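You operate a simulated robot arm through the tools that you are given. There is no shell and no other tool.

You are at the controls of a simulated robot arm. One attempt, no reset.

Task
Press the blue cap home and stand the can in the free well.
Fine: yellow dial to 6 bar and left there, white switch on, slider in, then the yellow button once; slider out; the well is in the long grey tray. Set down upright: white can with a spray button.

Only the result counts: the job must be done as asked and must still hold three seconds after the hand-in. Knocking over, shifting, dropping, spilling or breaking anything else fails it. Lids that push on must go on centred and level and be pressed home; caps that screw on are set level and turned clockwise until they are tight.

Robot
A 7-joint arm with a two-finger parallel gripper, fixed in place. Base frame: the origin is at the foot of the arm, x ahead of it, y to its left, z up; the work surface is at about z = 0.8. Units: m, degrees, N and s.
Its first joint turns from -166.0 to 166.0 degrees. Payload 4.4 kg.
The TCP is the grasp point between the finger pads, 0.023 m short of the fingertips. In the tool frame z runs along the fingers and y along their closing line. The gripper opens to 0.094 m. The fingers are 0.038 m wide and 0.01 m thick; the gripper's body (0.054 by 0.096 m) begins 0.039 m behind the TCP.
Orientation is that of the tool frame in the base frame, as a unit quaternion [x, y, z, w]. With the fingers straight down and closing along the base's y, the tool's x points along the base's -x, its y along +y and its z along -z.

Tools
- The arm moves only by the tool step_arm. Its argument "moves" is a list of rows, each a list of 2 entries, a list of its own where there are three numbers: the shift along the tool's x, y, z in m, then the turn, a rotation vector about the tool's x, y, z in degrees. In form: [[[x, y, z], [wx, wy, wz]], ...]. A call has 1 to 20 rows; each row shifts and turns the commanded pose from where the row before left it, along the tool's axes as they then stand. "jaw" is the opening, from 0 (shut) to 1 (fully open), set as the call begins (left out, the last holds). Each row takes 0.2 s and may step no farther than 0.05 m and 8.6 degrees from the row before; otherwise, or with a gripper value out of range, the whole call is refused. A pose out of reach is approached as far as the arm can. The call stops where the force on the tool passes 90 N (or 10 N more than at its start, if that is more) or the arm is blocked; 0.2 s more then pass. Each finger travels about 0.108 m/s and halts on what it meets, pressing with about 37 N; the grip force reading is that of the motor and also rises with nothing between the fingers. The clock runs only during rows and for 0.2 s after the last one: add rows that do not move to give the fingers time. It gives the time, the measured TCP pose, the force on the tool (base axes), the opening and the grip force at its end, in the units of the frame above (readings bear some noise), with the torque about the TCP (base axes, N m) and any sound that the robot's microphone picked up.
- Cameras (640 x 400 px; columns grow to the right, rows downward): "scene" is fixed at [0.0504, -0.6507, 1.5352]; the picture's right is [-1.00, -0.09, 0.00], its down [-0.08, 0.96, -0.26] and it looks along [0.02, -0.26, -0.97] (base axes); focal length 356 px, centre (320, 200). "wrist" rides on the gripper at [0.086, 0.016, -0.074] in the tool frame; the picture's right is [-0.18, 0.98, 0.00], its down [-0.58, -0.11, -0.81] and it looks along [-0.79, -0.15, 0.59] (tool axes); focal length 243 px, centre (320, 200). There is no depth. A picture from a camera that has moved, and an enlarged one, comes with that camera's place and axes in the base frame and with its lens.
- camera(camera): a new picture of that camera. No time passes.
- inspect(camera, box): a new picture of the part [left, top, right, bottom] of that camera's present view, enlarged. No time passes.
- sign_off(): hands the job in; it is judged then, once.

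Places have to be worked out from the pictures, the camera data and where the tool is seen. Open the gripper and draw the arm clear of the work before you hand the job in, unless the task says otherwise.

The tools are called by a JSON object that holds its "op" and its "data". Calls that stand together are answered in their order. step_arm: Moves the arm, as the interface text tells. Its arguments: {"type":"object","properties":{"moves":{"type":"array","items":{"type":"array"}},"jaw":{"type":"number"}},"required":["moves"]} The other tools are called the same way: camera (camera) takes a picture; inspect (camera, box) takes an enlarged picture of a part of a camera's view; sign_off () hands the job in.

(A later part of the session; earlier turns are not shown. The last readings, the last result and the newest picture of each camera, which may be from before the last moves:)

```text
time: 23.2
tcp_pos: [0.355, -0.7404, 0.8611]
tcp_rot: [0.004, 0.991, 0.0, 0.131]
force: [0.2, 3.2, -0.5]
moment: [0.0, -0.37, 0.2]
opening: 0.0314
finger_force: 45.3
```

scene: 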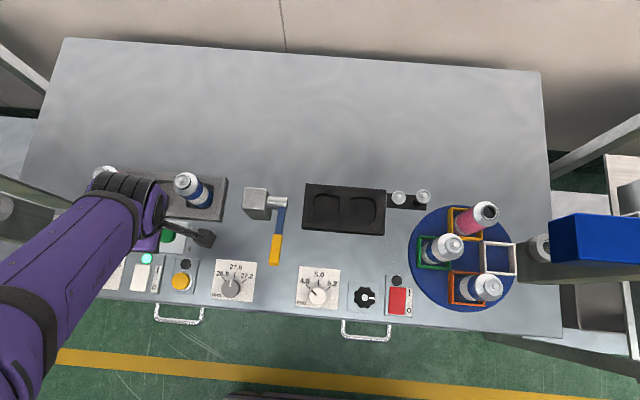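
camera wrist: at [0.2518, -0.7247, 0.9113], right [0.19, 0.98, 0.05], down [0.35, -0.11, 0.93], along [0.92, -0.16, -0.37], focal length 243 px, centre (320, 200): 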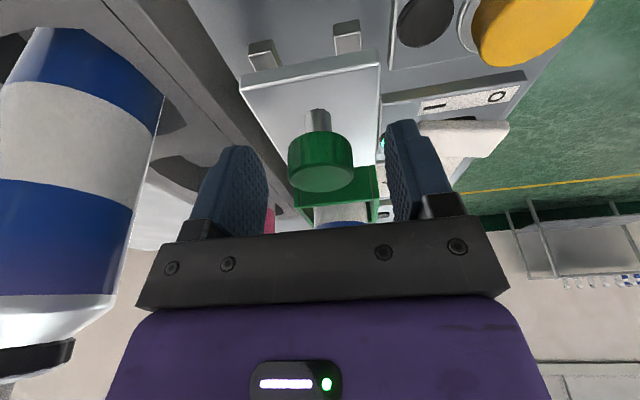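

Gripped at 0.031 m. I push the slider gently in +x, 8 mm per row, checking force.

{"op": "step_arm", "data": {"moves": [[[-0.00386, 0, 0.00104], [0, 0, 0]], [[-0.00773, 0, 0.00207], [0, 0, 0]], [[-0.00773, 0, 0.00207], [0, 0, 0]], [[-0.00773, 0, 0.00207], [0, 0, 0]], [[-0.00386, 0, 0.00104], [0, 0, 0]]]}}

{"op": "inspect", "data": {"camera": "scene", "box": [0, 150, 220, 310]}}

```text
time: 24.4
tcp_pos: [0.389, -0.7398, 0.8626]
tcp_rot: [0.004, 0.992, 0.001, 0.13]
force: [-0.9, 9.0, 1.2]
moment: [0.16, 0.85, 0.08]
opening: 0.031
finger_force: 44.9
```

```text
2.50 times, centred on (110, 230) of scene
camera zoom: at [0.0504, -0.6507, 1.5352], right [-1.0, -0.09, 0.0], down [-0.08, 0.96, -0.26], along [0.02, -0.26, -0.97], focal length 889 px, centre (845, 125)
```

zoom: 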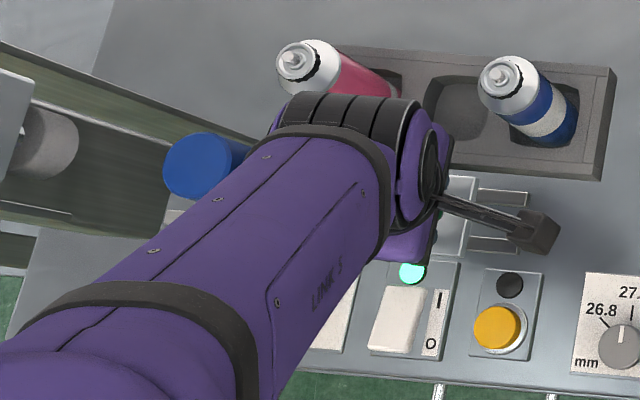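

The slider glides; the cap is moving toward the press disc. I continue, with a 1 mm sideways trim to ease the rail load.

{"op": "step_arm", "data": {"moves": [[[-0.00386, 0.001, 0.00104], [0, 0, 0]], [[-0.00773, 0, 0.00207], [0, 0, 0]], [[-0.00773, 0, 0.00207], [0, 0, 0]], [[-0.00773, 0, 0.00207], [0, 0, 0]], [[-0.00386, 0, 0.00104], [0, 0, 0]]]}}

{"op": "inspect", "data": {"camera": "scene", "box": [0, 150, 220, 310]}}

{"op": "camera", "data": {"camera": "wrist"}}

```text
time: 25.6
tcp_pos: [0.4217, -0.7399, 0.8634]
tcp_rot: [0.004, 0.991, -0.002, 0.131]
force: [-0.1, -3.3, 24.6]
moment: [0.18, -0.45, -0.03]
opening: 0.0311
finger_force: 44.5
```

```text
2.50 times, centred on (110, 230) of scene
camera zoom: at [0.0504, -0.6507, 1.5352], right [-1.0, -0.09, 0.0], down [-0.08, 0.96, -0.26], along [0.02, -0.26, -0.97], focal length 889 px, centre (845, 125)
```

zoom: 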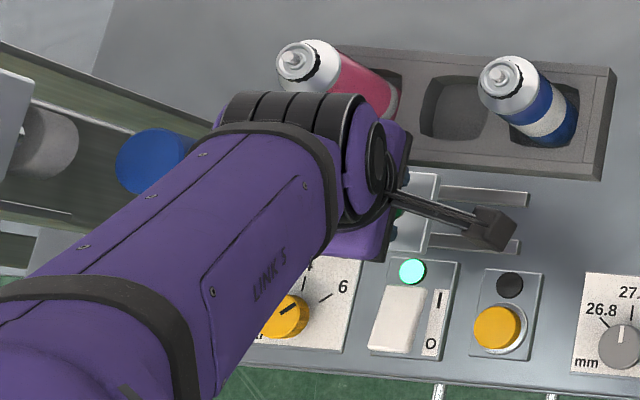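

```text
taken
camera wrist: at [0.3174, -0.7242, 0.9111], right [0.19, 0.98, 0.04], down [0.35, -0.11, 0.93], along [0.92, -0.16, -0.36], focal length 243 px, centre (320, 200)
```

wrist: 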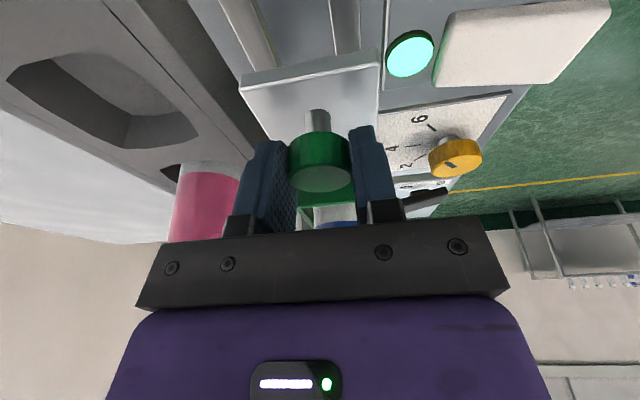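

Still sliding freely; I ease the small vertical load and continue another 32 mm.

{"op": "step_arm", "data": {"moves": [[[-0.00426, 0, -0.0004], [0, 0, 0]], [[-0.00773, 0, 0.00207], [0, 0, 0]], [[-0.00773, 0, 0.00207], [0, 0, 0]], [[-0.00386, 0, 0.00104], [0, 0, 0]]]}}

{"op": "inspect", "data": {"camera": "scene", "box": [0, 150, 220, 310]}}

```text
time: 26.6
tcp_pos: [0.444, -0.7394, 0.8638]
tcp_rot: [0.005, 0.992, 0.0, 0.13]
force: [-0.6, -9.7, -1.3]
moment: [-0.27, 1.14, 0.37]
opening: 0.0307
finger_force: 45.4
```

```text
2.50 times, centred on (110, 230) of scene
camera zoom: at [0.0504, -0.6507, 1.5352], right [-1.0, -0.09, 0.0], down [-0.08, 0.96, -0.26], along [0.02, -0.26, -0.97], focal length 889 px, centre (845, 125)
```

zoom: 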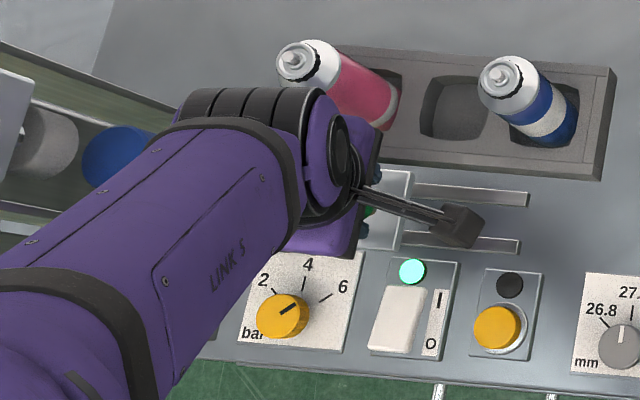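

About 89 mm travelled. I continue in smaller steps, watching for the end stop.

{"op": "step_arm", "data": {"moves": [[[-0.00386, -0.0006, 0.00104], [0, 0, 0]], [[-0.0058, 0, 0.00155], [0, 0, 0]], [[-0.0058, 0, 0.00155], [0, 0, 0]], [[-0.00386, 0, 0.00104], [0, 0, 0]]]}}

{"op": "inspect", "data": {"camera": "scene", "box": [0, 150, 220, 310]}}

```text
time: 27.6
tcp_pos: [0.4648, -0.7405, 0.8631]
tcp_rot: [0.004, 0.992, 0.0, 0.13]
force: [-0.7, 0.4, -4.3]
moment: [-0.12, -0.25, 0.3]
opening: 0.0312
finger_force: 44.5
```

```text
2.50 times, centred on (110, 230) of scene
camera zoom: at [0.0504, -0.6507, 1.5352], right [-1.0, -0.09, 0.0], down [-0.08, 0.96, -0.26], along [0.02, -0.26, -0.97], focal length 889 px, centre (845, 125)
```

zoom: 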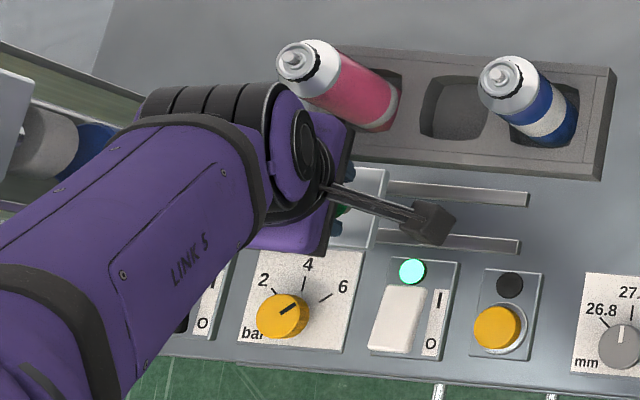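

Nearly under the disc and no stop yet. I continue slowly.

{"op": "step_arm", "data": {"moves": [[[-0.00386, 0, 0.00084], [0, 0, 0]], [[-0.00483, 0, 0.00129], [0, 0, 0]], [[-0.00386, 0, 0.00104], [0, 0, 0]], [[0, 0, 0], [0, 0, 0]]]}}

{"op": "inspect", "data": {"camera": "scene", "box": [0, 150, 220, 310]}}

{"op": "camera", "data": {"camera": "wrist"}}

```text
time: 28.6
tcp_pos: [0.4742, -0.7401, 0.8624]
tcp_rot: [0.005, 0.992, 0.001, 0.128]
force: [-17.4, 20.8, -16.0]
moment: [-0.2, 0.32, 0.37]
opening: 0.0312
finger_force: 44.9
```

```text
2.50 times, centred on (110, 230) of scene
camera zoom: at [0.0504, -0.6507, 1.5352], right [-1.0, -0.09, 0.0], down [-0.08, 0.96, -0.26], along [0.02, -0.26, -0.97], focal length 889 px, centre (845, 125)
```

zoom: 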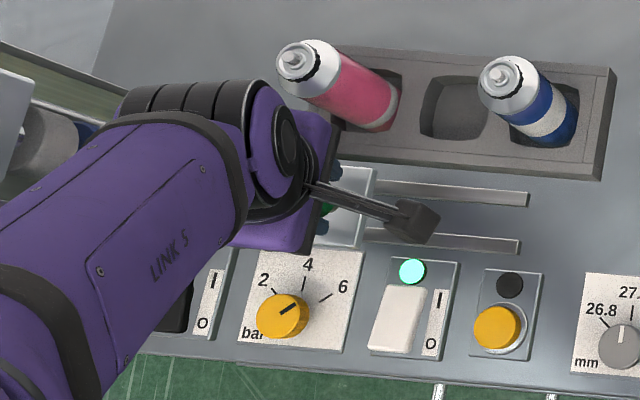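

```text
taken
camera wrist: at [0.3719, -0.7246, 0.9117], right [0.19, 0.98, 0.05], down [0.35, -0.12, 0.93], along [0.92, -0.16, -0.37], focal length 243 px, centre (320, 200)
```

wrist: 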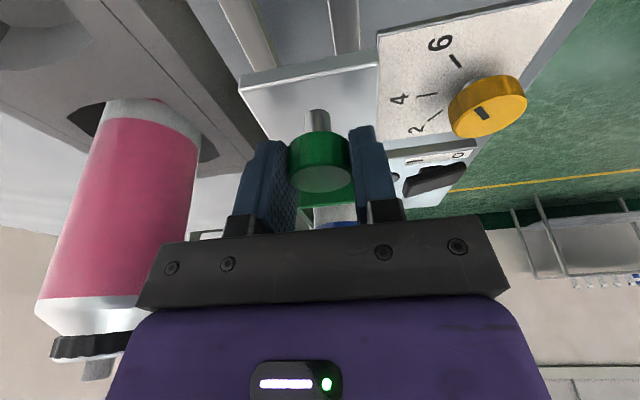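

A resistance of 17 N in −x appeared after about 0.119 m of travel — likely the end stop. I push 3 mm more with a y trim to confirm.

{"op": "step_arm", "data": {"moves": [[[-0.0029, 0.0015, 0.0003], [0, 0, 0]], [[0, 0, 0], [0, 0, 0]]]}}

```text
time: 29.2
tcp_pos: [0.4775, -0.7406, 0.8644]
tcp_rot: [0.005, 0.991, -0.001, 0.13]
force: [-26.9, 16.3, -14.0]
moment: [-0.24, 0.32, 0.41]
opening: 0.0311
finger_force: 45.6
```

{"op": "step_arm", "data": {"moves": [[[-0.0029, 0.001, 0.0003], [0, 0, 0]], [[0, 0, 0], [0, 0, 0]]]}}

{"op": "camera", "data": {"camera": "wrist"}}

```text
time: 29.8
tcp_pos: [0.4817, -0.7397, 0.8651]
tcp_rot: [0.005, 0.991, -0.002, 0.131]
force: [-30.8, 15.0, -1.6]
moment: [0.19, 0.36, 0.34]
opening: 0.0313
finger_force: 45.3
```

```text
taken
camera wrist: at [0.3776, -0.7243, 0.9138], right [0.19, 0.98, 0.05], down [0.35, -0.11, 0.93], along [0.92, -0.16, -0.37], focal length 243 px, centre (320, 200)
```

wrist: 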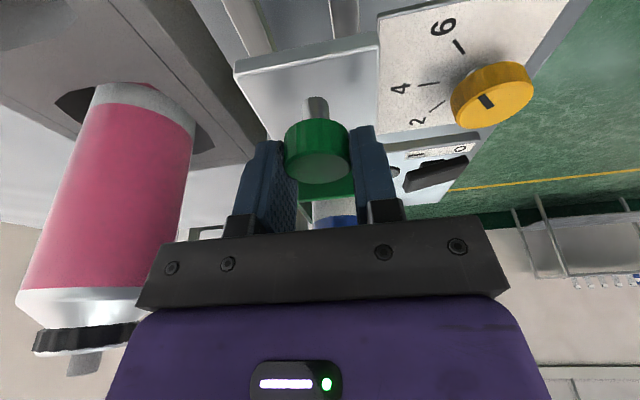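

The knob stayed put while the fingers crept forward over it, so the slider is fully in at its stop. I open the jaws and retreat along the tool axis.

{"op": "step_arm", "data": {"moves": [[[0, 0, 0], [0, 0, 0]], [[0, 0, 0], [0, 0, 0]], [[0, 0, -0.02], [0, 0, 0]], [[0, 0, -0.04], [0, 0, 0]], [[0.02, 0, -0.04], [0, 0, 0]], [[0.04, 0, -0.02], [0, 0, 0]], [[0.05, 0, 0], [0, 0, 0]], [[0, 0, 0], [0, 0, 0]]], "jaw": 0.7}}

{"op": "camera", "data": {"camera": "wrist"}}

{"op": "inspect", "data": {"camera": "scene", "box": [0, 150, 220, 310]}}

```text
time: 31.6
tcp_pos: [0.3441, -0.7389, 0.9493]
tcp_rot: [0.005, 0.992, -0.002, 0.13]
force: [0.7, 0.8, -0.3]
moment: [0.03, -0.03, 0.0]
opening: 0.0656
finger_force: 0.2
```

```text
taken
camera wrist: at [0.2401, -0.7233, 0.9977], right [0.19, 0.98, 0.05], down [0.35, -0.11, 0.93], along [0.92, -0.16, -0.37], focal length 243 px, centre (320, 200)
```

wrist: 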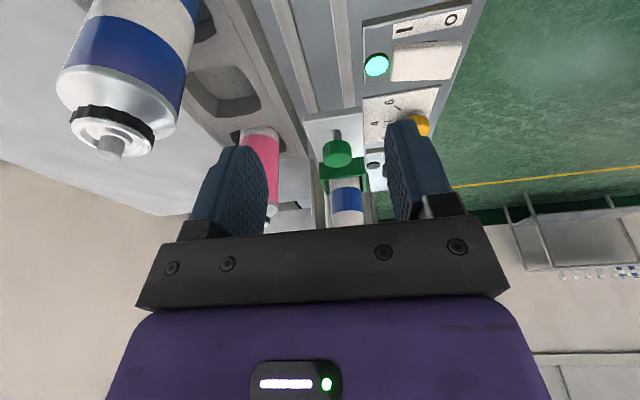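

```text
2.50 times, centred on (110, 230) of scene
camera zoom: at [0.0504, -0.6507, 1.5352], right [-1.0, -0.09, 0.0], down [-0.08, 0.96, -0.26], along [0.02, -0.26, -0.97], focal length 889 px, centre (845, 125)
```

zoom: 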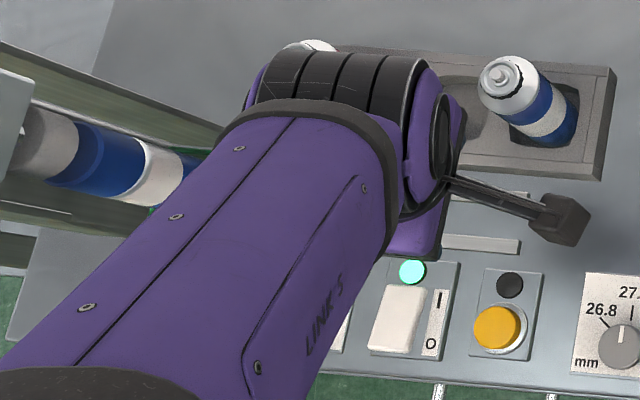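

The can now stands under the press disc. Next the yellow button at about (0.323, −0.654): I straighten the hand, close the fingers and go above it.

{"op": "step_arm", "data": {"moves": [[[0, 0, -0.02], [0, 7.5, 0]], [[0, 0.02, 0], [0, 7.5, 0]], [[0.011, 0.04, 0], [0, 0, 0]], [[0.01, 0.025, 0], [0, 0, 0]], [[0, 0, 0], [0, 0, 0]]], "jaw": 0}}

{"op": "camera", "data": {"camera": "wrist"}}

{"op": "inspect", "data": {"camera": "scene", "box": [0, 150, 220, 310]}}

```text
time: 32.8
tcp_pos: [0.3221, -0.6546, 0.9708]
tcp_rot: [0.004, 1.0, 0.0, 0.0]
force: [-0.2, 0.4, 0.6]
moment: [-0.01, -0.05, 0.0]
opening: 0.0
finger_force: 37.9
```

```text
taken
camera wrist: at [0.2353, -0.6387, 1.045], right [0.19, 0.98, 0.0], down [0.58, -0.11, 0.81], along [0.79, -0.16, -0.59], focal length 243 px, centre (320, 200)
```

wrist: 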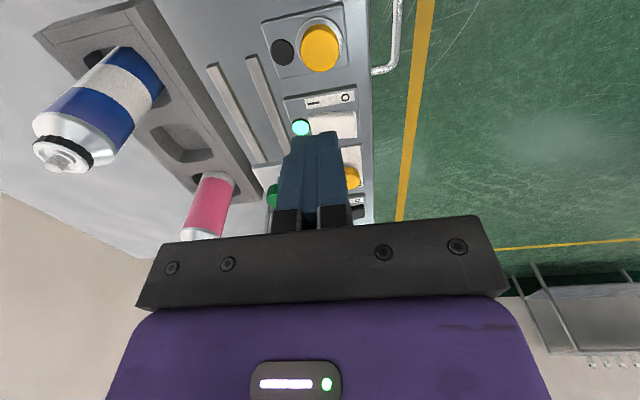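

```text
2.50 times, centred on (110, 230) of scene
camera zoom: at [0.0504, -0.6507, 1.5352], right [-1.0, -0.09, 0.0], down [-0.08, 0.96, -0.26], along [0.02, -0.26, -0.97], focal length 889 px, centre (845, 125)
```

zoom: 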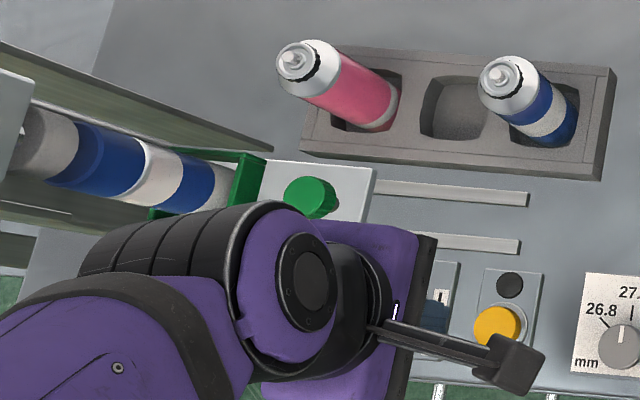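

The button lies right on the tool axis. I descend to just above it, then press in small steps.

{"op": "step_arm", "data": {"moves": [[[0, 0, 0.04], [0, 0, 0]], [[0, 0, 0.04], [0, 0, 0]], [[0, 0, 0.025], [0, 0, 0]], [[0, 0, 0], [0, 0, 0]]]}}

{"op": "camera", "data": {"camera": "wrist"}}

```text
time: 33.8
tcp_pos: [0.3205, -0.6527, 0.8671]
tcp_rot: [0.005, 1.0, 0.0, 0.0]
force: [-0.7, -0.4, -0.5]
moment: [-0.01, -0.03, -0.01]
opening: 0.0001
finger_force: 37.3
```

```text
taken
camera wrist: at [0.233, -0.6382, 0.9406], right [0.19, 0.98, 0.0], down [0.58, -0.11, 0.81], along [0.79, -0.16, -0.59], focal length 243 px, centre (320, 200)
```

wrist: 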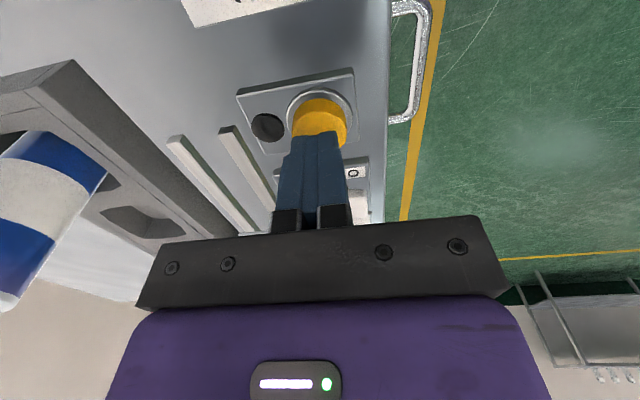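

{"op": "step_arm", "data": {"moves": [[[0, 0, 0.004], [0, 0, 0]], [[0, 0, 0.004], [0, 0, 0]], [[0, 0, 0.004], [0, 0, 0]], [[0, 0, 0.003], [0, 0, 0]]]}}

{"op": "inspect", "data": {"camera": "wrist", "box": [220, 60, 380, 180]}}

```text
time: 34.8
tcp_pos: [0.3211, -0.6524, 0.8515]
tcp_rot: [0.004, 1.0, 0.0, 0.001]
force: [-0.5, -0.6, -0.4]
moment: [0.0, 0.01, -0.01]
opening: 0.0001
finger_force: 36.9
```

```text
3.33 times, centred on (300, 120) of wrist
camera zoom: at [0.2336, -0.6371, 0.9255], right [0.19, 0.98, 0.0], down [0.58, -0.11, 0.81], along [0.79, -0.16, -0.59], focal length 809 px, centre (387, 467)
```

zoom: 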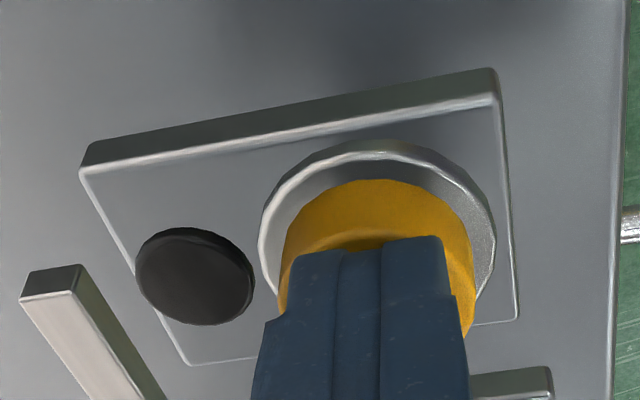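

No contact yet; tip at about 0.8285. I continue down in 2.5 mm steps.

{"op": "step_arm", "data": {"moves": [[[0, 0, 0.0025], [0, 0, 0]], [[0, 0, 0.0025], [0, 0, 0]]]}}

{"op": "inspect", "data": {"camera": "wrist", "box": [220, 60, 380, 180]}}

```text
time: 35.4
tcp_pos: [0.3209, -0.6536, 0.8463]
tcp_rot: [0.004, 1.0, 0.0, 0.0]
force: [-1.7, 0.6, 2.0]
moment: [-0.01, 0.01, 0.0]
opening: 0.0
finger_force: 37.2
```

```text
3.33 times, centred on (300, 120) of wrist
camera zoom: at [0.2339, -0.6375, 0.9207], right [0.19, 0.98, 0.0], down [0.58, -0.11, 0.81], along [0.79, -0.16, -0.59], focal length 809 px, centre (387, 467)
```

zoom: 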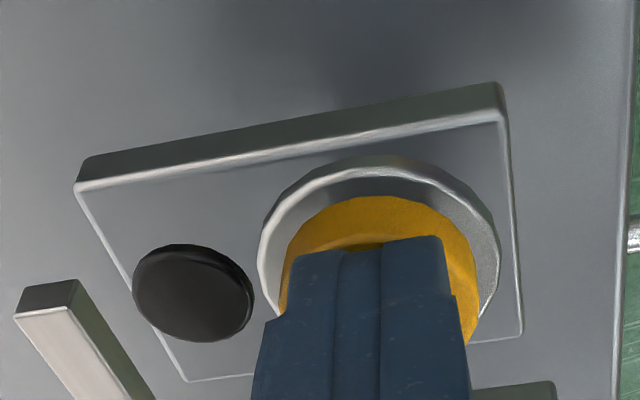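

Contact has just begun. I press on 2 mm per row.

{"op": "step_arm", "data": {"moves": [[[0, 0, 0.002], [0, 0, 0]], [[0, 0, 0.002], [0, 0, 0]], [[0, 0, 0.001], [0, 0, 0]]]}}

{"op": "inspect", "data": {"camera": "wrist", "box": [220, 60, 380, 180]}}

{"op": "inspect", "data": {"camera": "scene", "box": [0, 150, 220, 310]}}

```text
time: 36.2
tcp_pos: [0.3211, -0.6527, 0.842]
tcp_rot: [0.005, 1.0, 0.0, 0.0]
force: [2.1, 0.0, 4.2]
moment: [-0.02, -0.04, 0.0]
opening: 0.0001
finger_force: 36.4
heard: click
```

```text
3.33 times, centred on (300, 120) of wrist
camera zoom: at [0.2338, -0.6376, 0.9153], right [0.19, 0.98, 0.0], down [0.58, -0.11, 0.81], along [0.79, -0.16, -0.59], focal length 809 px, centre (387, 467)
```

zoom: 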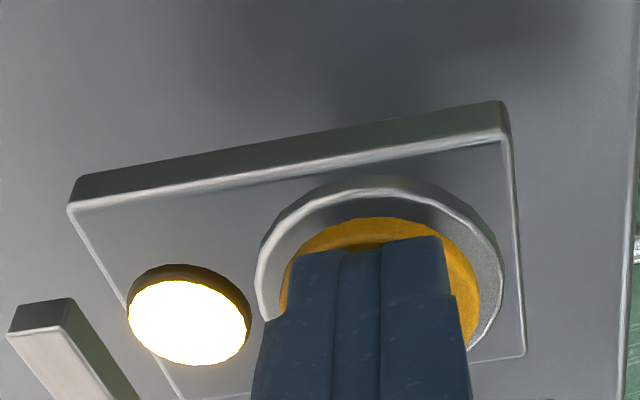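

```text
2.50 times, centred on (110, 230) of scene
camera zoom: at [0.0504, -0.6507, 1.5352], right [-1.0, -0.09, 0.0], down [-0.08, 0.96, -0.26], along [0.02, -0.26, -0.97], focal length 889 px, centre (845, 125)
```

zoom: 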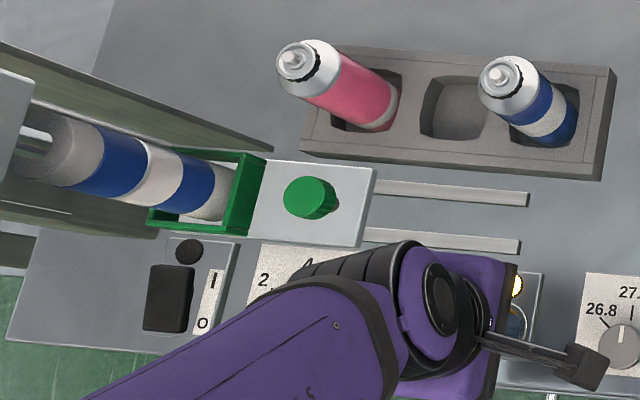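

Click heard, the button lamp is lit and the press disc is coming down on the cap. I lift straight off the button and wait while watching the press.

{"op": "step_arm", "data": {"moves": [[[0, 0, 0], [0, 0, 0]], [[0, 0, -0.01], [0, 0, 0]], [[0, 0, -0.03], [0, 0, 0]], [[0, 0, -0.04], [0, 0, 0]]]}}

{"op": "inspect", "data": {"camera": "scene", "box": [0, 150, 220, 310]}}

{"op": "camera", "data": {"camera": "wrist"}}

```text
time: 37.2
tcp_pos: [0.3213, -0.6535, 0.9179]
tcp_rot: [0.004, 1.0, 0.001, 0.0]
force: [0.7, 0.0, -1.0]
moment: [0.01, 0.03, 0.0]
opening: 0.0
finger_force: 36.9
```

```text
2.50 times, centred on (110, 230) of scene
camera zoom: at [0.0504, -0.6507, 1.5352], right [-1.0, -0.09, 0.0], down [-0.08, 0.96, -0.26], along [0.02, -0.26, -0.97], focal length 889 px, centre (845, 125)
```

zoom: 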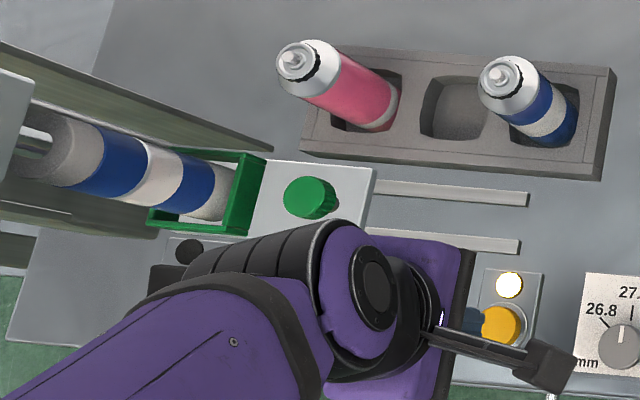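

```text
taken
camera wrist: at [0.2339, -0.6378, 0.9907], right [0.19, 0.98, 0.0], down [0.58, -0.12, 0.81], along [0.79, -0.15, -0.59], focal length 243 px, centre (320, 200)
```

wrist: 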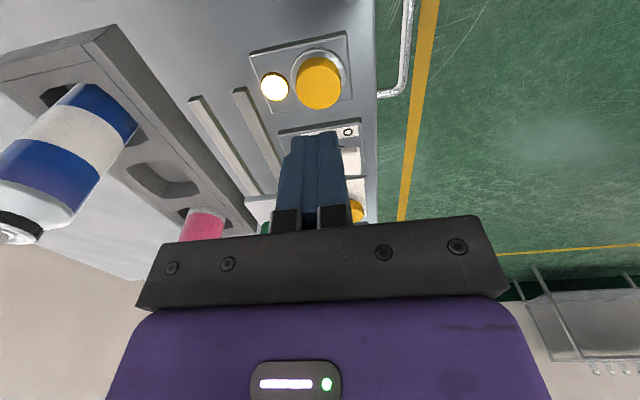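

The press is dwelling on the cap with the lamp still on. I rise a little and wait for the cycle to end.

{"op": "step_arm", "data": {"moves": [[[0, 0, -0.04], [0, 0, 0]], [[0, 0, -0.04], [0, 0, 0]], [[0, 0, 0], [0, 0, 0]], [[0, 0, 0], [0, 0, 0]], [[0, 0, 0], [0, 0, 0]], [[0, 0, 0], [0, 0, 0]], [[0, 0, 0], [0, 0, 0]], [[0, 0, 0], [0, 0, 0]]]}}

{"op": "inspect", "data": {"camera": "scene", "box": [0, 150, 220, 310]}}

```text
time: 39.0
tcp_pos: [0.3204, -0.6531, 0.9995]
tcp_rot: [0.005, 1.0, 0.0, 0.0]
force: [-0.1, -0.2, 0.4]
moment: [0.0, 0.02, -0.01]
opening: 0.0
finger_force: 36.9
```

```text
2.50 times, centred on (110, 230) of scene
camera zoom: at [0.0504, -0.6507, 1.5352], right [-1.0, -0.09, 0.0], down [-0.08, 0.96, -0.26], along [0.02, -0.26, -0.97], focal length 889 px, centre (845, 125)
```

zoom: 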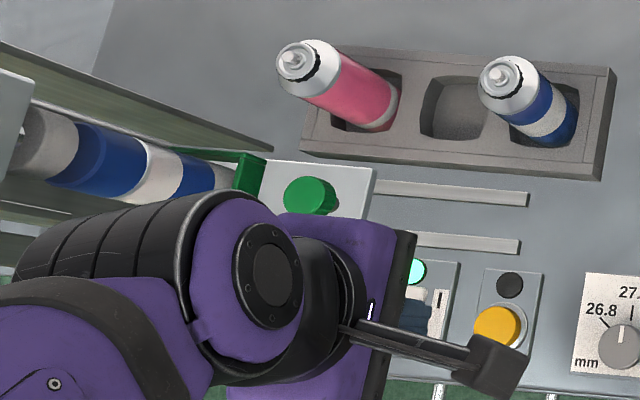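

Cycle finished: the disc is back up and the lamp is off. Now to pull the slider out: I lean the hand again, open, and move above the knob, now near x ≈ 0.474.

{"op": "step_arm", "data": {"moves": [[[0, 0, 0], [0, -7.5, 0]], [[0, 0, 0], [0, -7.5, 0]], [[-0.0293, -0.0215, 0.0107], [0, 0, 0]], [[-0.0293, -0.0215, 0.0207], [0, 0, 0]], [[-0.0293, -0.0215, 0.0207], [0, 0, 0]], [[-0.0293, -0.0215, 0.0207], [0, 0, 0]], [[0, 0, 0], [0, 0, 0]]], "jaw": 0.7}}

{"op": "camera", "data": {"camera": "wrist"}}

{"op": "inspect", "data": {"camera": "scene", "box": [0, 150, 220, 310]}}

```text
time: 40.6
tcp_pos: [0.4516, -0.7383, 0.963]
tcp_rot: [0.004, 0.991, -0.001, 0.13]
force: [0.7, 0.5, -0.5]
moment: [0.03, -0.04, 0.02]
opening: 0.0659
finger_force: 0.1
```

```text
taken
camera wrist: at [0.3476, -0.7227, 1.0115], right [0.19, 0.98, 0.05], down [0.35, -0.11, 0.93], along [0.92, -0.16, -0.37], focal length 243 px, centre (320, 200)
```

wrist: 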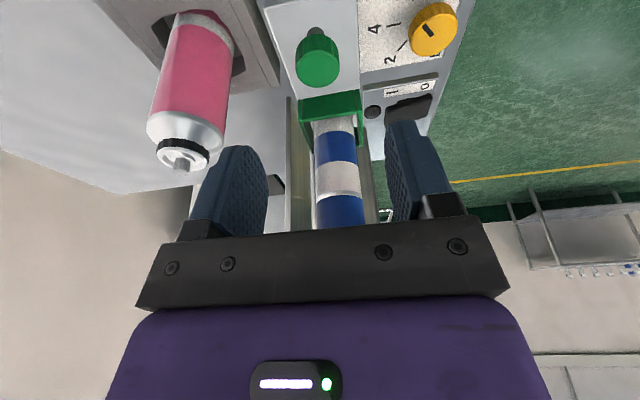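

```text
2.50 times, centred on (110, 230) of scene
camera zoom: at [0.0504, -0.6507, 1.5352], right [-1.0, -0.09, 0.0], down [-0.08, 0.96, -0.26], along [0.02, -0.26, -0.97], focal length 889 px, centre (845, 125)
```

zoom: 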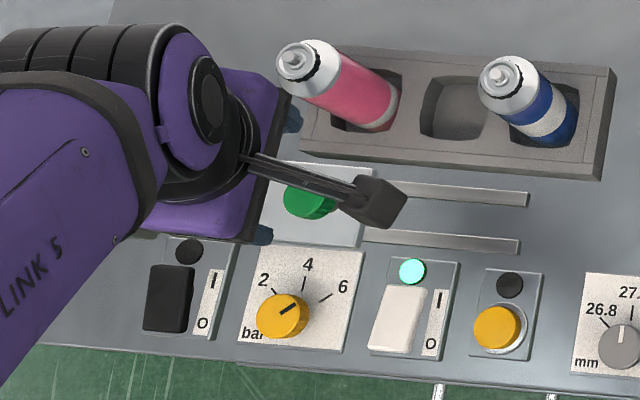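

Knob is at about (0.4747, −0.7415). I descend along the leaning tool axis to straddle it.

{"op": "step_arm", "data": {"moves": [[[0, -0.003, 0.04], [0, 0, 0]], [[0.002, 0, 0.04], [0, 0, 0]], [[0.002, 0, 0.0236], [0, 0, 0]], [[0, 0, 0], [0, 0, 0]]]}}

{"op": "camera", "data": {"camera": "wrist"}}

```text
time: 41.6
tcp_pos: [0.4743, -0.7404, 0.8607]
tcp_rot: [0.004, 0.991, -0.001, 0.131]
force: [-0.1, -0.2, -0.3]
moment: [0.01, 0.0, 0.02]
opening: 0.0659
finger_force: 0.1
```

```text
taken
camera wrist: at [0.3705, -0.7257, 0.9084], right [0.19, 0.98, 0.05], down [0.35, -0.11, 0.93], along [0.92, -0.16, -0.37], focal length 243 px, centre (320, 200)
```

wrist: 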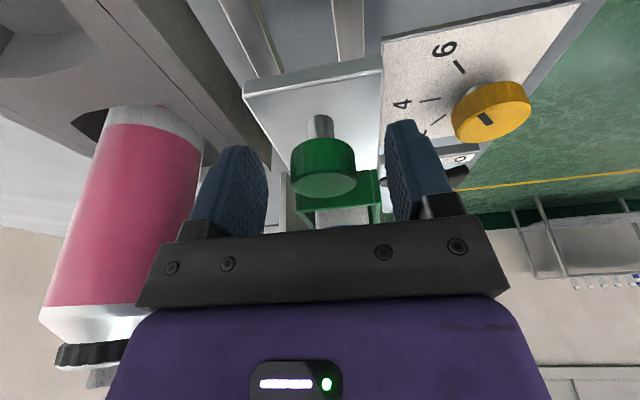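

Well aligned again. I close on the knob.

{"op": "step_arm", "data": {"moves": [[[0, 0, 0], [0, 0, 0]], [[0, 0, 0], [0, 0, 0]], [[0, 0, 0], [0, 0, 0]]], "jaw": 0.2}}

```text
time: 42.4
tcp_pos: [0.474, -0.7404, 0.8585]
tcp_rot: [0.004, 0.991, 0.001, 0.131]
force: [-2.7, 14.5, -0.3]
moment: [0.26, -0.11, 0.4]
opening: 0.0313
finger_force: 44.5
```

Gripped. I pull the slider out gently in −x, with a small y trim.

{"op": "step_arm", "data": {"moves": [[[0.00386, 0.0015, -0.00104], [0, 0, 0]], [[0.00773, 0, -0.00207], [0, 0, 0]], [[0.00773, 0, -0.00207], [0, 0, 0]], [[0.00773, 0, -0.00207], [0, 0, 0]], [[0.00773, 0, -0.00207], [0, 0, 0]], [[0.00386, 0, -0.00104], [0, 0, 0]]]}}

```text
time: 43.8
tcp_pos: [0.4339, -0.7405, 0.8598]
tcp_rot: [0.005, 0.991, -0.001, 0.13]
force: [-1.0, 9.4, -21.6]
moment: [-0.02, 0.81, 0.26]
opening: 0.0312
finger_force: 45.2
```

Moving freely; I trim 1 mm down and keep pulling.

{"op": "step_arm", "data": {"moves": [[[0.00386, 0.0008, 0.0002], [0, 0, 0]], [[0.00773, 0, -0.00207], [0, 0, 0]], [[0.00773, 0, -0.00207], [0, 0, 0]], [[0.00773, 0, -0.00207], [0, 0, 0]], [[0.00773, 0, -0.00207], [0, 0, 0]], [[0.00386, 0, -0.00104], [0, 0, 0]]]}}

{"op": "inspect", "data": {"camera": "scene", "box": [0, 150, 220, 310]}}

```text
time: 45.2
tcp_pos: [0.3964, -0.7402, 0.8602]
tcp_rot: [0.003, 0.991, -0.003, 0.132]
force: [-0.2, -12.5, 19.4]
moment: [0.32, 0.86, 0.08]
opening: 0.0313
finger_force: 45.1
```

```text
2.50 times, centred on (110, 230) of scene
camera zoom: at [0.0504, -0.6507, 1.5352], right [-1.0, -0.09, 0.0], down [-0.08, 0.96, -0.26], along [0.02, -0.26, -0.97], focal length 889 px, centre (845, 125)
```

zoom: 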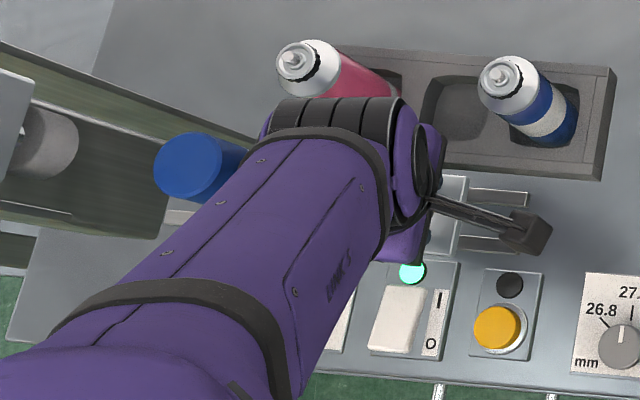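

About 78 mm back out; roughly 40 mm remain to the outer stop. I continue with small trims.

{"op": "step_arm", "data": {"moves": [[[0.00386, -0.001, -0.0018], [0, 0, 0]], [[0.00773, 0, -0.00207], [0, 0, 0]], [[0.00773, 0, -0.00207], [0, 0, 0]], [[0.00773, 0, -0.00207], [0, 0, 0]], [[0.0058, 0, -0.00155], [0, 0, 0]], [[0, 0, 0], [0, 0, 0]]]}}

```text
time: 46.6
tcp_pos: [0.3602, -0.7391, 0.8597]
tcp_rot: [0.004, 0.991, -0.001, 0.13]
force: [0.1, -19.7, 3.9]
moment: [-0.34, -0.13, -0.2]
opening: 0.0309
finger_force: 44.9
```

{"op": "step_arm", "data": {"moves": [[[0.0029, -0.0015, -0.0008], [0, 0, 0]], [[0.0029, 0, -0.0008], [0, 0, 0]], [[0, 0, 0], [0, 0, 0]]]}}

```text
time: 47.4
tcp_pos: [0.3554, -0.7388, 0.8599]
tcp_rot: [0.003, 0.991, 0.001, 0.131]
force: [-1.1, 4.7, 6.5]
moment: [-0.03, 0.41, 0.6]
opening: 0.0311
finger_force: 44.9
```

{"op": "step_arm", "data": {"moves": [[[0.0029, 0, -0.0008], [0, 0, 0]], [[0.0029, 0, -0.0008], [0, 0, 0]], [[0, 0, 0], [0, 0, 0]]]}}

{"op": "camera", "data": {"camera": "wrist"}}

```text
time: 48.2
tcp_pos: [0.3545, -0.7395, 0.8592]
tcp_rot: [0.002, 0.991, 0.002, 0.131]
force: [30.7, 18.3, -3.8]
moment: [-0.2, -0.33, 0.14]
opening: 0.031
finger_force: 44.3
```

```text
taken
camera wrist: at [0.2501, -0.725, 0.9081], right [0.18, 0.98, 0.05], down [0.35, -0.11, 0.93], along [0.92, -0.15, -0.36], focal length 243 px, centre (320, 200)
```

wrist: 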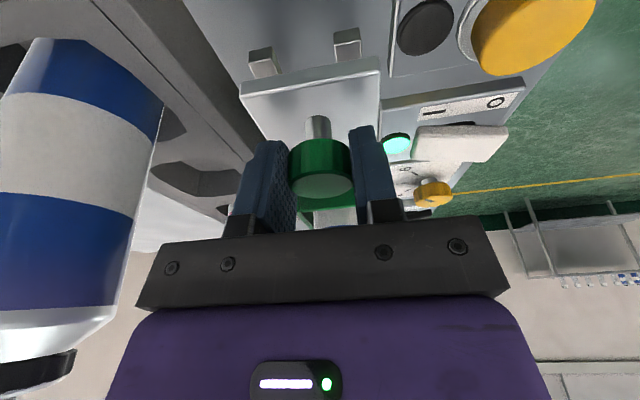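

The outer stop is reached (31 N). I open, retreat along the tool axis, rise and straighten, then look at the can and cap.

{"op": "step_arm", "data": {"moves": [[[0, 0, 0], [0, 0, 0]], [[0, 0, 0], [0, 0, 0]], [[0, 0, -0.02], [0, 0, 0]], [[0, 0, -0.04], [0, 0, 0]], [[0, 0, -0.04], [0, 0, 0]], [[0, 0, -0.04], [0, 7.5, 0]], [[0, 0, -0.04], [0, 7.5, 0]], [[0, 0, 0], [0, 0, 0]]], "jaw": 0.7}}

{"op": "camera", "data": {"camera": "wrist"}}

{"op": "inspect", "data": {"camera": "scene", "box": [0, 150, 220, 310]}}

```text
time: 50.0
tcp_pos: [0.3061, -0.7423, 1.0396]
tcp_rot: [0.004, 1.0, 0.0, -0.002]
force: [-0.4, 0.0, -0.5]
moment: [0.04, -0.04, 0.01]
opening: 0.0658
finger_force: 0.1
```

```text
taken
camera wrist: at [0.2191, -0.7268, 1.1133], right [0.19, 0.98, 0.0], down [0.58, -0.11, 0.81], along [0.79, -0.16, -0.59], focal length 243 px, centre (320, 200)
```

wrist: 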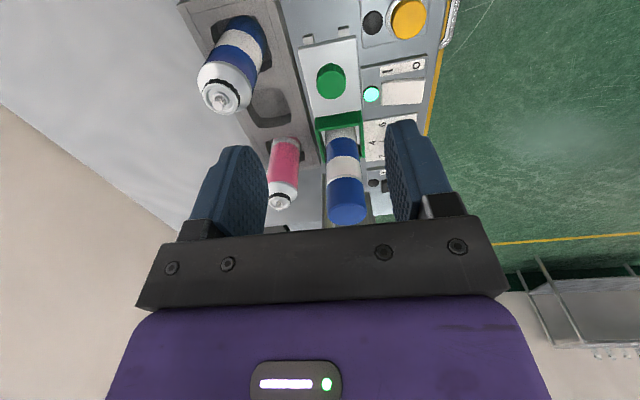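

```text
2.50 times, centred on (110, 230) of scene
camera zoom: at [0.0504, -0.6507, 1.5352], right [-1.0, -0.09, 0.0], down [-0.08, 0.96, -0.26], along [0.02, -0.26, -0.97], focal length 889 px, centre (845, 125)
```

zoom: 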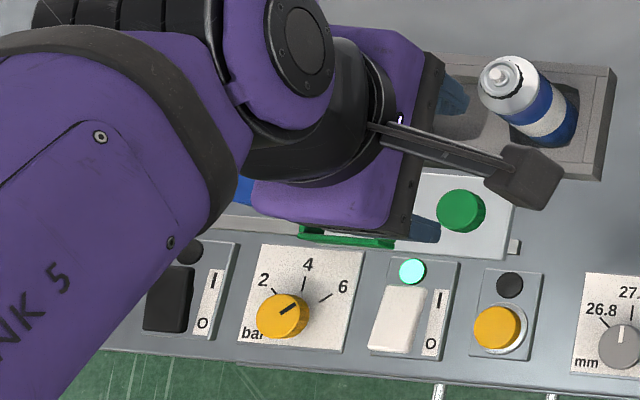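

I'll zoom in on the cap and the free well from here.

{"op": "inspect", "data": {"camera": "wrist", "box": [300, 100, 400, 235]}}

{"op": "inspect", "data": {"camera": "wrist", "box": [180, 0, 340, 140]}}

```text
2.96 times, centred on (350, 168) of wrist
camera zoom: at [0.2191, -0.7268, 1.1133], right [0.19, 0.98, 0.0], down [0.58, -0.11, 0.81], along [0.79, -0.16, -0.59], focal length 719 px, centre (231, 296)
```

zoom: 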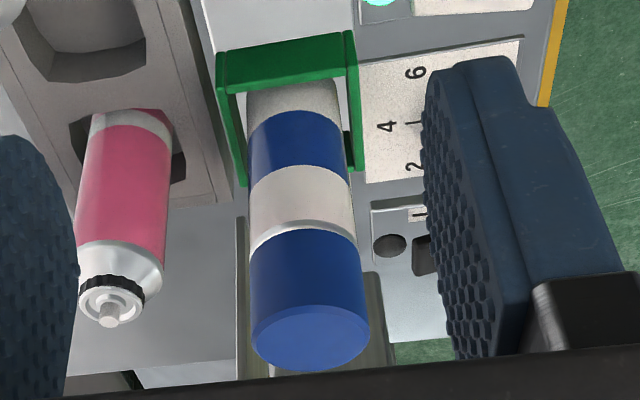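

```text
2.86 times, centred on (260, 70) of wrist
camera zoom: at [0.2191, -0.7268, 1.1133], right [0.19, 0.98, 0.0], down [0.58, -0.11, 0.81], along [0.79, -0.16, -0.59], focal length 693 px, centre (491, 571)
```

zoom: 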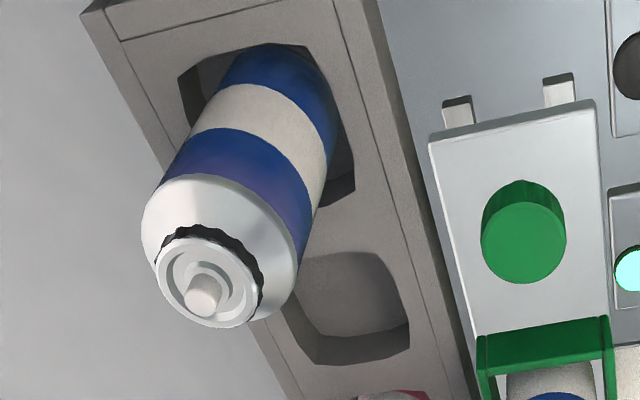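

The cap looks level. I move aside so the fixed camera can compare the cap's seat with the picture before pressing.

{"op": "step_arm", "data": {"moves": [[[0.04, 0.02, 0], [0, 0, 0]], [[0.04, 0.03, 0], [0, 0, 0]], [[0.04, 0.03, 0], [0, 0, 0]], [[0.04, 0.02, 0], [0, 0, 0]], [[0, 0, 0], [0, 0, 0]]]}}

{"op": "inspect", "data": {"camera": "scene", "box": [60, 200, 220, 300]}}

{"op": "inspect", "data": {"camera": "scene", "box": [60, 195, 150, 255]}}

{"op": "inspect", "data": {"camera": "scene", "box": [85, 160, 235, 230]}}

```text
time: 51.2
tcp_pos: [0.1442, -0.641, 1.0325]
tcp_rot: [0.004, 1.0, 0.0, 0.001]
force: [-0.1, -0.6, 0.3]
moment: [0.02, 0.02, -0.01]
opening: 0.0656
finger_force: 0.1
```

```text
4.00 times, centred on (140, 250) of scene
camera zoom: at [0.0504, -0.6507, 1.5352], right [-1.0, -0.09, 0.0], down [-0.08, 0.96, -0.26], along [0.02, -0.26, -0.97], focal length 1422 px, centre (1040, 0)
```

zoom: 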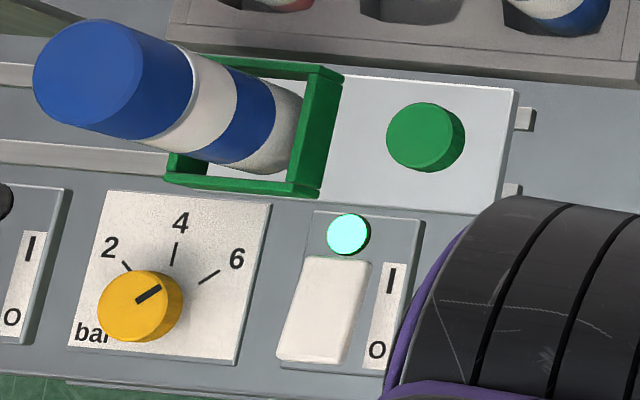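

```text
6.67 times, centred on (105, 225) of scene
camera zoom: at [0.0504, -0.6507, 1.5352], right [-1.0, -0.09, 0.0], down [-0.08, 0.96, -0.26], along [0.02, -0.26, -0.97], focal length 2370 px, centre (1753, 33)
```

zoom: 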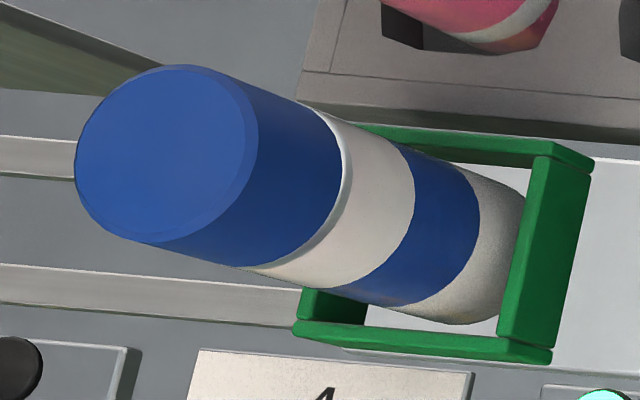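

```text
4.27 times, centred on (160, 195) of scene
camera zoom: at [0.0504, -0.6507, 1.5352], right [-1.0, -0.09, 0.0], down [-0.08, 0.96, -0.26], along [0.02, -0.26, -0.97], focal length 1517 px, centre (1003, 221)
```

zoom: 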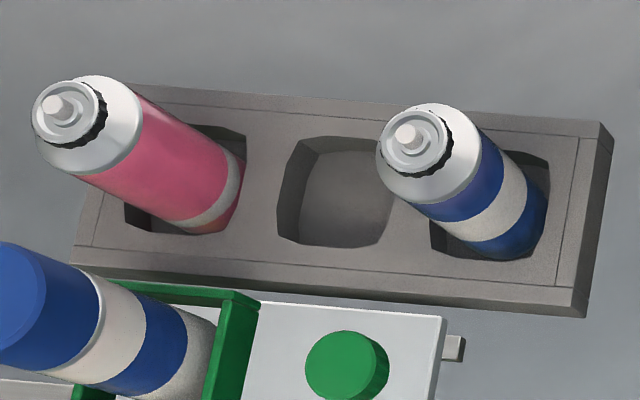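

The cap now sits about 2 mm lower with only a thin, even rim below it — pressed home — and the dial, switch and slider are all as wanted. The free well is the middle one. I go above the can (about (0.452, −0.741), cap top ≈ 0.96) to pick it up.

{"op": "step_arm", "data": {"moves": [[[-0.044, -0.0143, -0.0015], [0, 0, 0]], [[-0.044, -0.0143, -0.0015], [0, 0, 0]], [[-0.044, -0.0143, -0.0015], [0, 0, 0]], [[-0.044, -0.0143, -0.0015], [0, 0, 0]], [[-0.044, -0.0143, -0.0015], [0, 0, 0]], [[-0.044, -0.0143, -0.0015], [0, 0, 0]], [[-0.044, -0.0143, -0.0015], [0, 0, 0]], [[0, 0, 0], [0, 0, 0]]], "jaw": 0.78}}

{"op": "camera", "data": {"camera": "wrist"}}

{"op": "inspect", "data": {"camera": "scene", "box": [0, 150, 220, 310]}}

```text
time: 53.0
tcp_pos: [0.4546, -0.7451, 1.0427]
tcp_rot: [0.004, 1.0, 0.0, 0.0]
force: [0.6, -0.3, 0.0]
moment: [-0.01, -0.01, 0.03]
opening: 0.0736
finger_force: 0.0
```

```text
taken
camera wrist: at [0.3666, -0.7288, 1.1167], right [0.19, 0.98, 0.0], down [0.58, -0.11, 0.81], along [0.79, -0.16, -0.59], focal length 243 px, centre (320, 200)
```

wrist: 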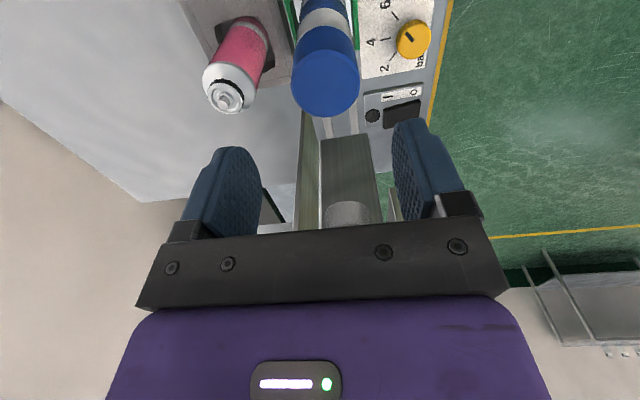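

```text
2.50 times, centred on (110, 230) of scene
camera zoom: at [0.0504, -0.6507, 1.5352], right [-1.0, -0.09, 0.0], down [-0.08, 0.96, -0.26], along [0.02, -0.26, -0.97], focal length 889 px, centre (845, 125)
```

zoom: 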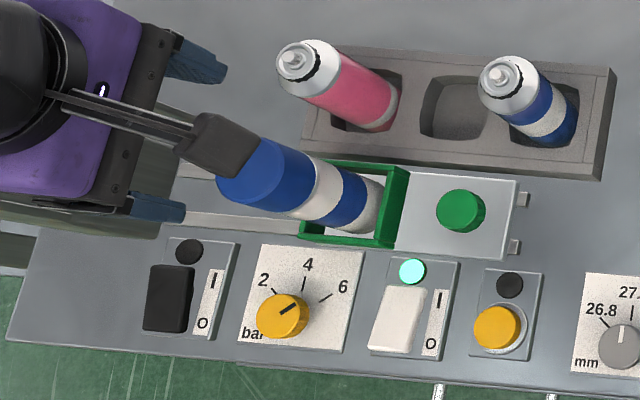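

The press box is close on the +x side, so I lean the hand 10° away from it and centre on the cap (about (0.450, −0.740)). First a zoom to fix the cap centre.

{"op": "inspect", "data": {"camera": "wrist", "box": [260, 0, 400, 130]}}

{"op": "step_arm", "data": {"moves": [[[0.003, 0.005, -0.005], [0, -5, 0]], [[0, 0, 0], [0, -5, 0]], [[0, 0, 0], [0, 0, 0]]]}}

{"op": "camera", "data": {"camera": "wrist"}}

```text
3.08 times, centred on (330, 65) of wrist
camera zoom: at [0.3666, -0.7288, 1.1167], right [0.19, 0.98, 0.0], down [0.58, -0.11, 0.81], along [0.79, -0.16, -0.59], focal length 746 px, centre (289, 615)
```

zoom: 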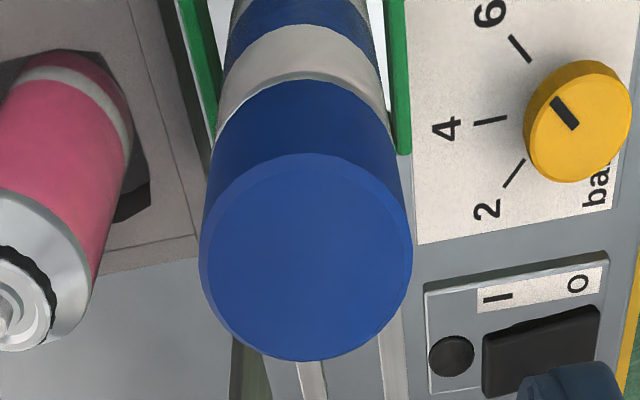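

```text
time: 53.8
tcp_pos: [0.4505, -0.7404, 1.0483]
tcp_rot: [0.005, 0.996, 0.0, 0.087]
force: [-0.6, -0.4, -0.8]
moment: [-0.01, 0.01, -0.01]
opening: 0.0734
finger_force: 0.1
```

```text
taken
camera wrist: at [0.3517, -0.7237, 1.1069], right [0.19, 0.98, 0.03], down [0.43, -0.11, 0.9], along [0.88, -0.16, -0.44], focal length 243 px, centre (320, 200)
```

wrist: 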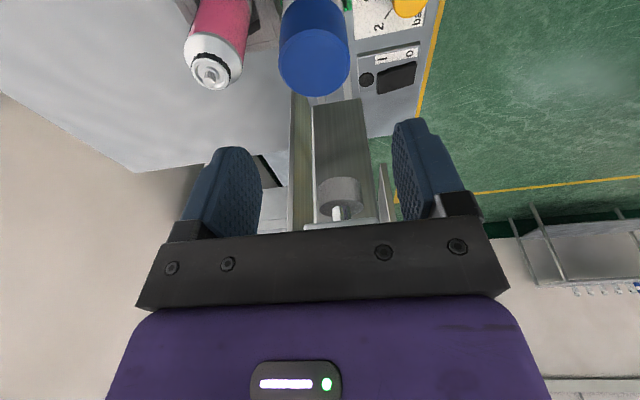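

Cap centre is about (0.450, −0.741). I descend vertically with the leaned hand, first to TCP z ≈ 0.958.

{"op": "step_arm", "data": {"moves": [[[0.0052, -0.001, 0.0296], [0, 0, 0]], [[0.0052, 0, 0.0296], [0, 0, 0]], [[0.0052, 0, 0.0296], [0, 0, 0]], [[0, 0, 0], [0, 0, 0]]]}}

{"op": "camera", "data": {"camera": "wrist"}}

{"op": "inspect", "data": {"camera": "scene", "box": [0, 150, 220, 310]}}

```text
time: 54.8
tcp_pos: [0.4495, -0.7382, 0.9594]
tcp_rot: [0.004, 0.996, -0.001, 0.087]
force: [-0.1, 1.0, 0.0]
moment: [-0.03, -0.01, 0.01]
opening: 0.0731
finger_force: 0.1
```

```text
taken
camera wrist: at [0.3512, -0.723, 1.0171], right [0.19, 0.98, 0.03], down [0.43, -0.11, 0.9], along [0.88, -0.16, -0.44], focal length 243 px, centre (320, 200)
```

wrist: 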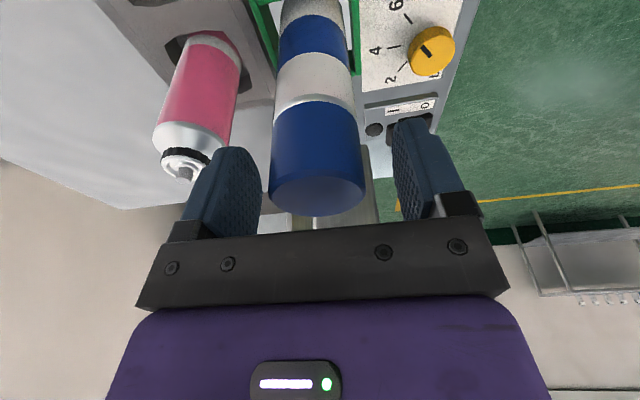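

```text
2.50 times, centred on (110, 230) of scene
camera zoom: at [0.0504, -0.6507, 1.5352], right [-1.0, -0.09, 0.0], down [-0.08, 0.96, -0.26], along [0.02, -0.26, -0.97], focal length 889 px, centre (845, 125)
```

zoom: 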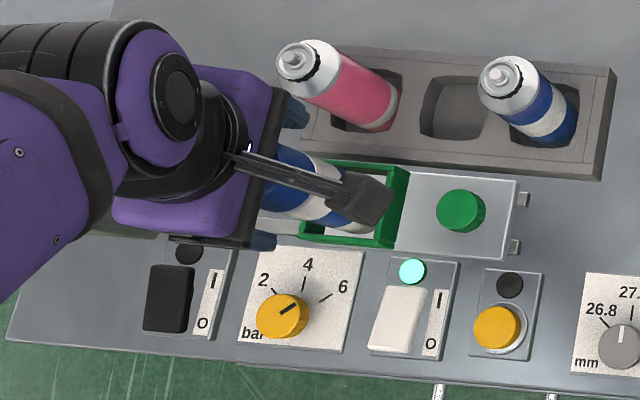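

Cap top ≈ 0.965, y ≈ −0.7415. I shift 3 mm in −y and lower to TCP z ≈ 0.937 so the palm still clears the cap.

{"op": "step_arm", "data": {"moves": [[[0.0019, -0.003, 0.0108], [0, 0, 0]], [[0.0019, 0, 0.0108], [0, 0, 0]], [[0, 0, 0], [0, 0, 0]]]}}

{"op": "camera", "data": {"camera": "wrist"}}

```text
time: 55.6
tcp_pos: [0.4507, -0.7419, 0.9397]
tcp_rot: [0.004, 0.996, -0.001, 0.087]
force: [-0.2, 0.4, -0.5]
moment: [-0.02, 0.0, 0.01]
opening: 0.0733
finger_force: 0.1
```

```text
taken
camera wrist: at [0.352, -0.7267, 0.9963], right [0.19, 0.98, 0.03], down [0.43, -0.11, 0.9], along [0.88, -0.16, -0.44], focal length 243 px, centre (320, 200)
```

wrist: 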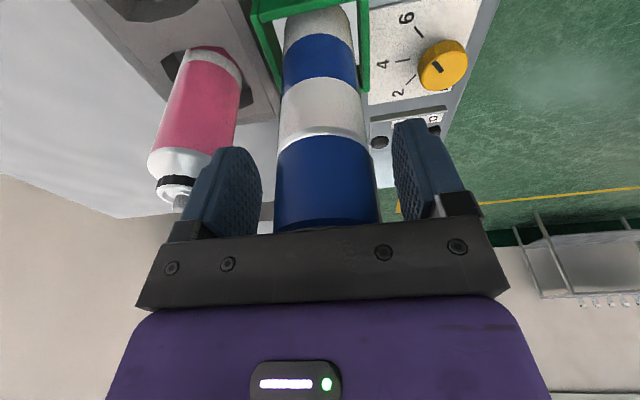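

Cap is centred between the pads. I close on it.

{"op": "step_arm", "data": {"moves": [[[0, 0, 0], [0, 0, 0]], [[0, 0, 0], [0, 0, 0]], [[0, 0, 0], [0, 0, 0]]], "jaw": 0.3}}

{"op": "camera", "data": {"camera": "wrist"}}

```text
time: 56.4
tcp_pos: [0.4506, -0.7428, 0.9391]
tcp_rot: [0.005, 0.996, 0.0, 0.087]
force: [0.2, 0.4, -0.7]
moment: [0.05, -0.03, 0.0]
opening: 0.0446
finger_force: 37.0
```

```text
taken
camera wrist: at [0.352, -0.7265, 0.9962], right [0.19, 0.98, 0.03], down [0.43, -0.11, 0.89], along [0.88, -0.16, -0.45], focal length 243 px, centre (320, 200)
```

wrist: 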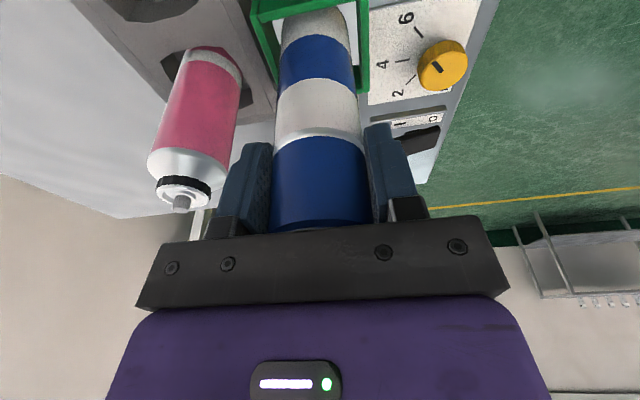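

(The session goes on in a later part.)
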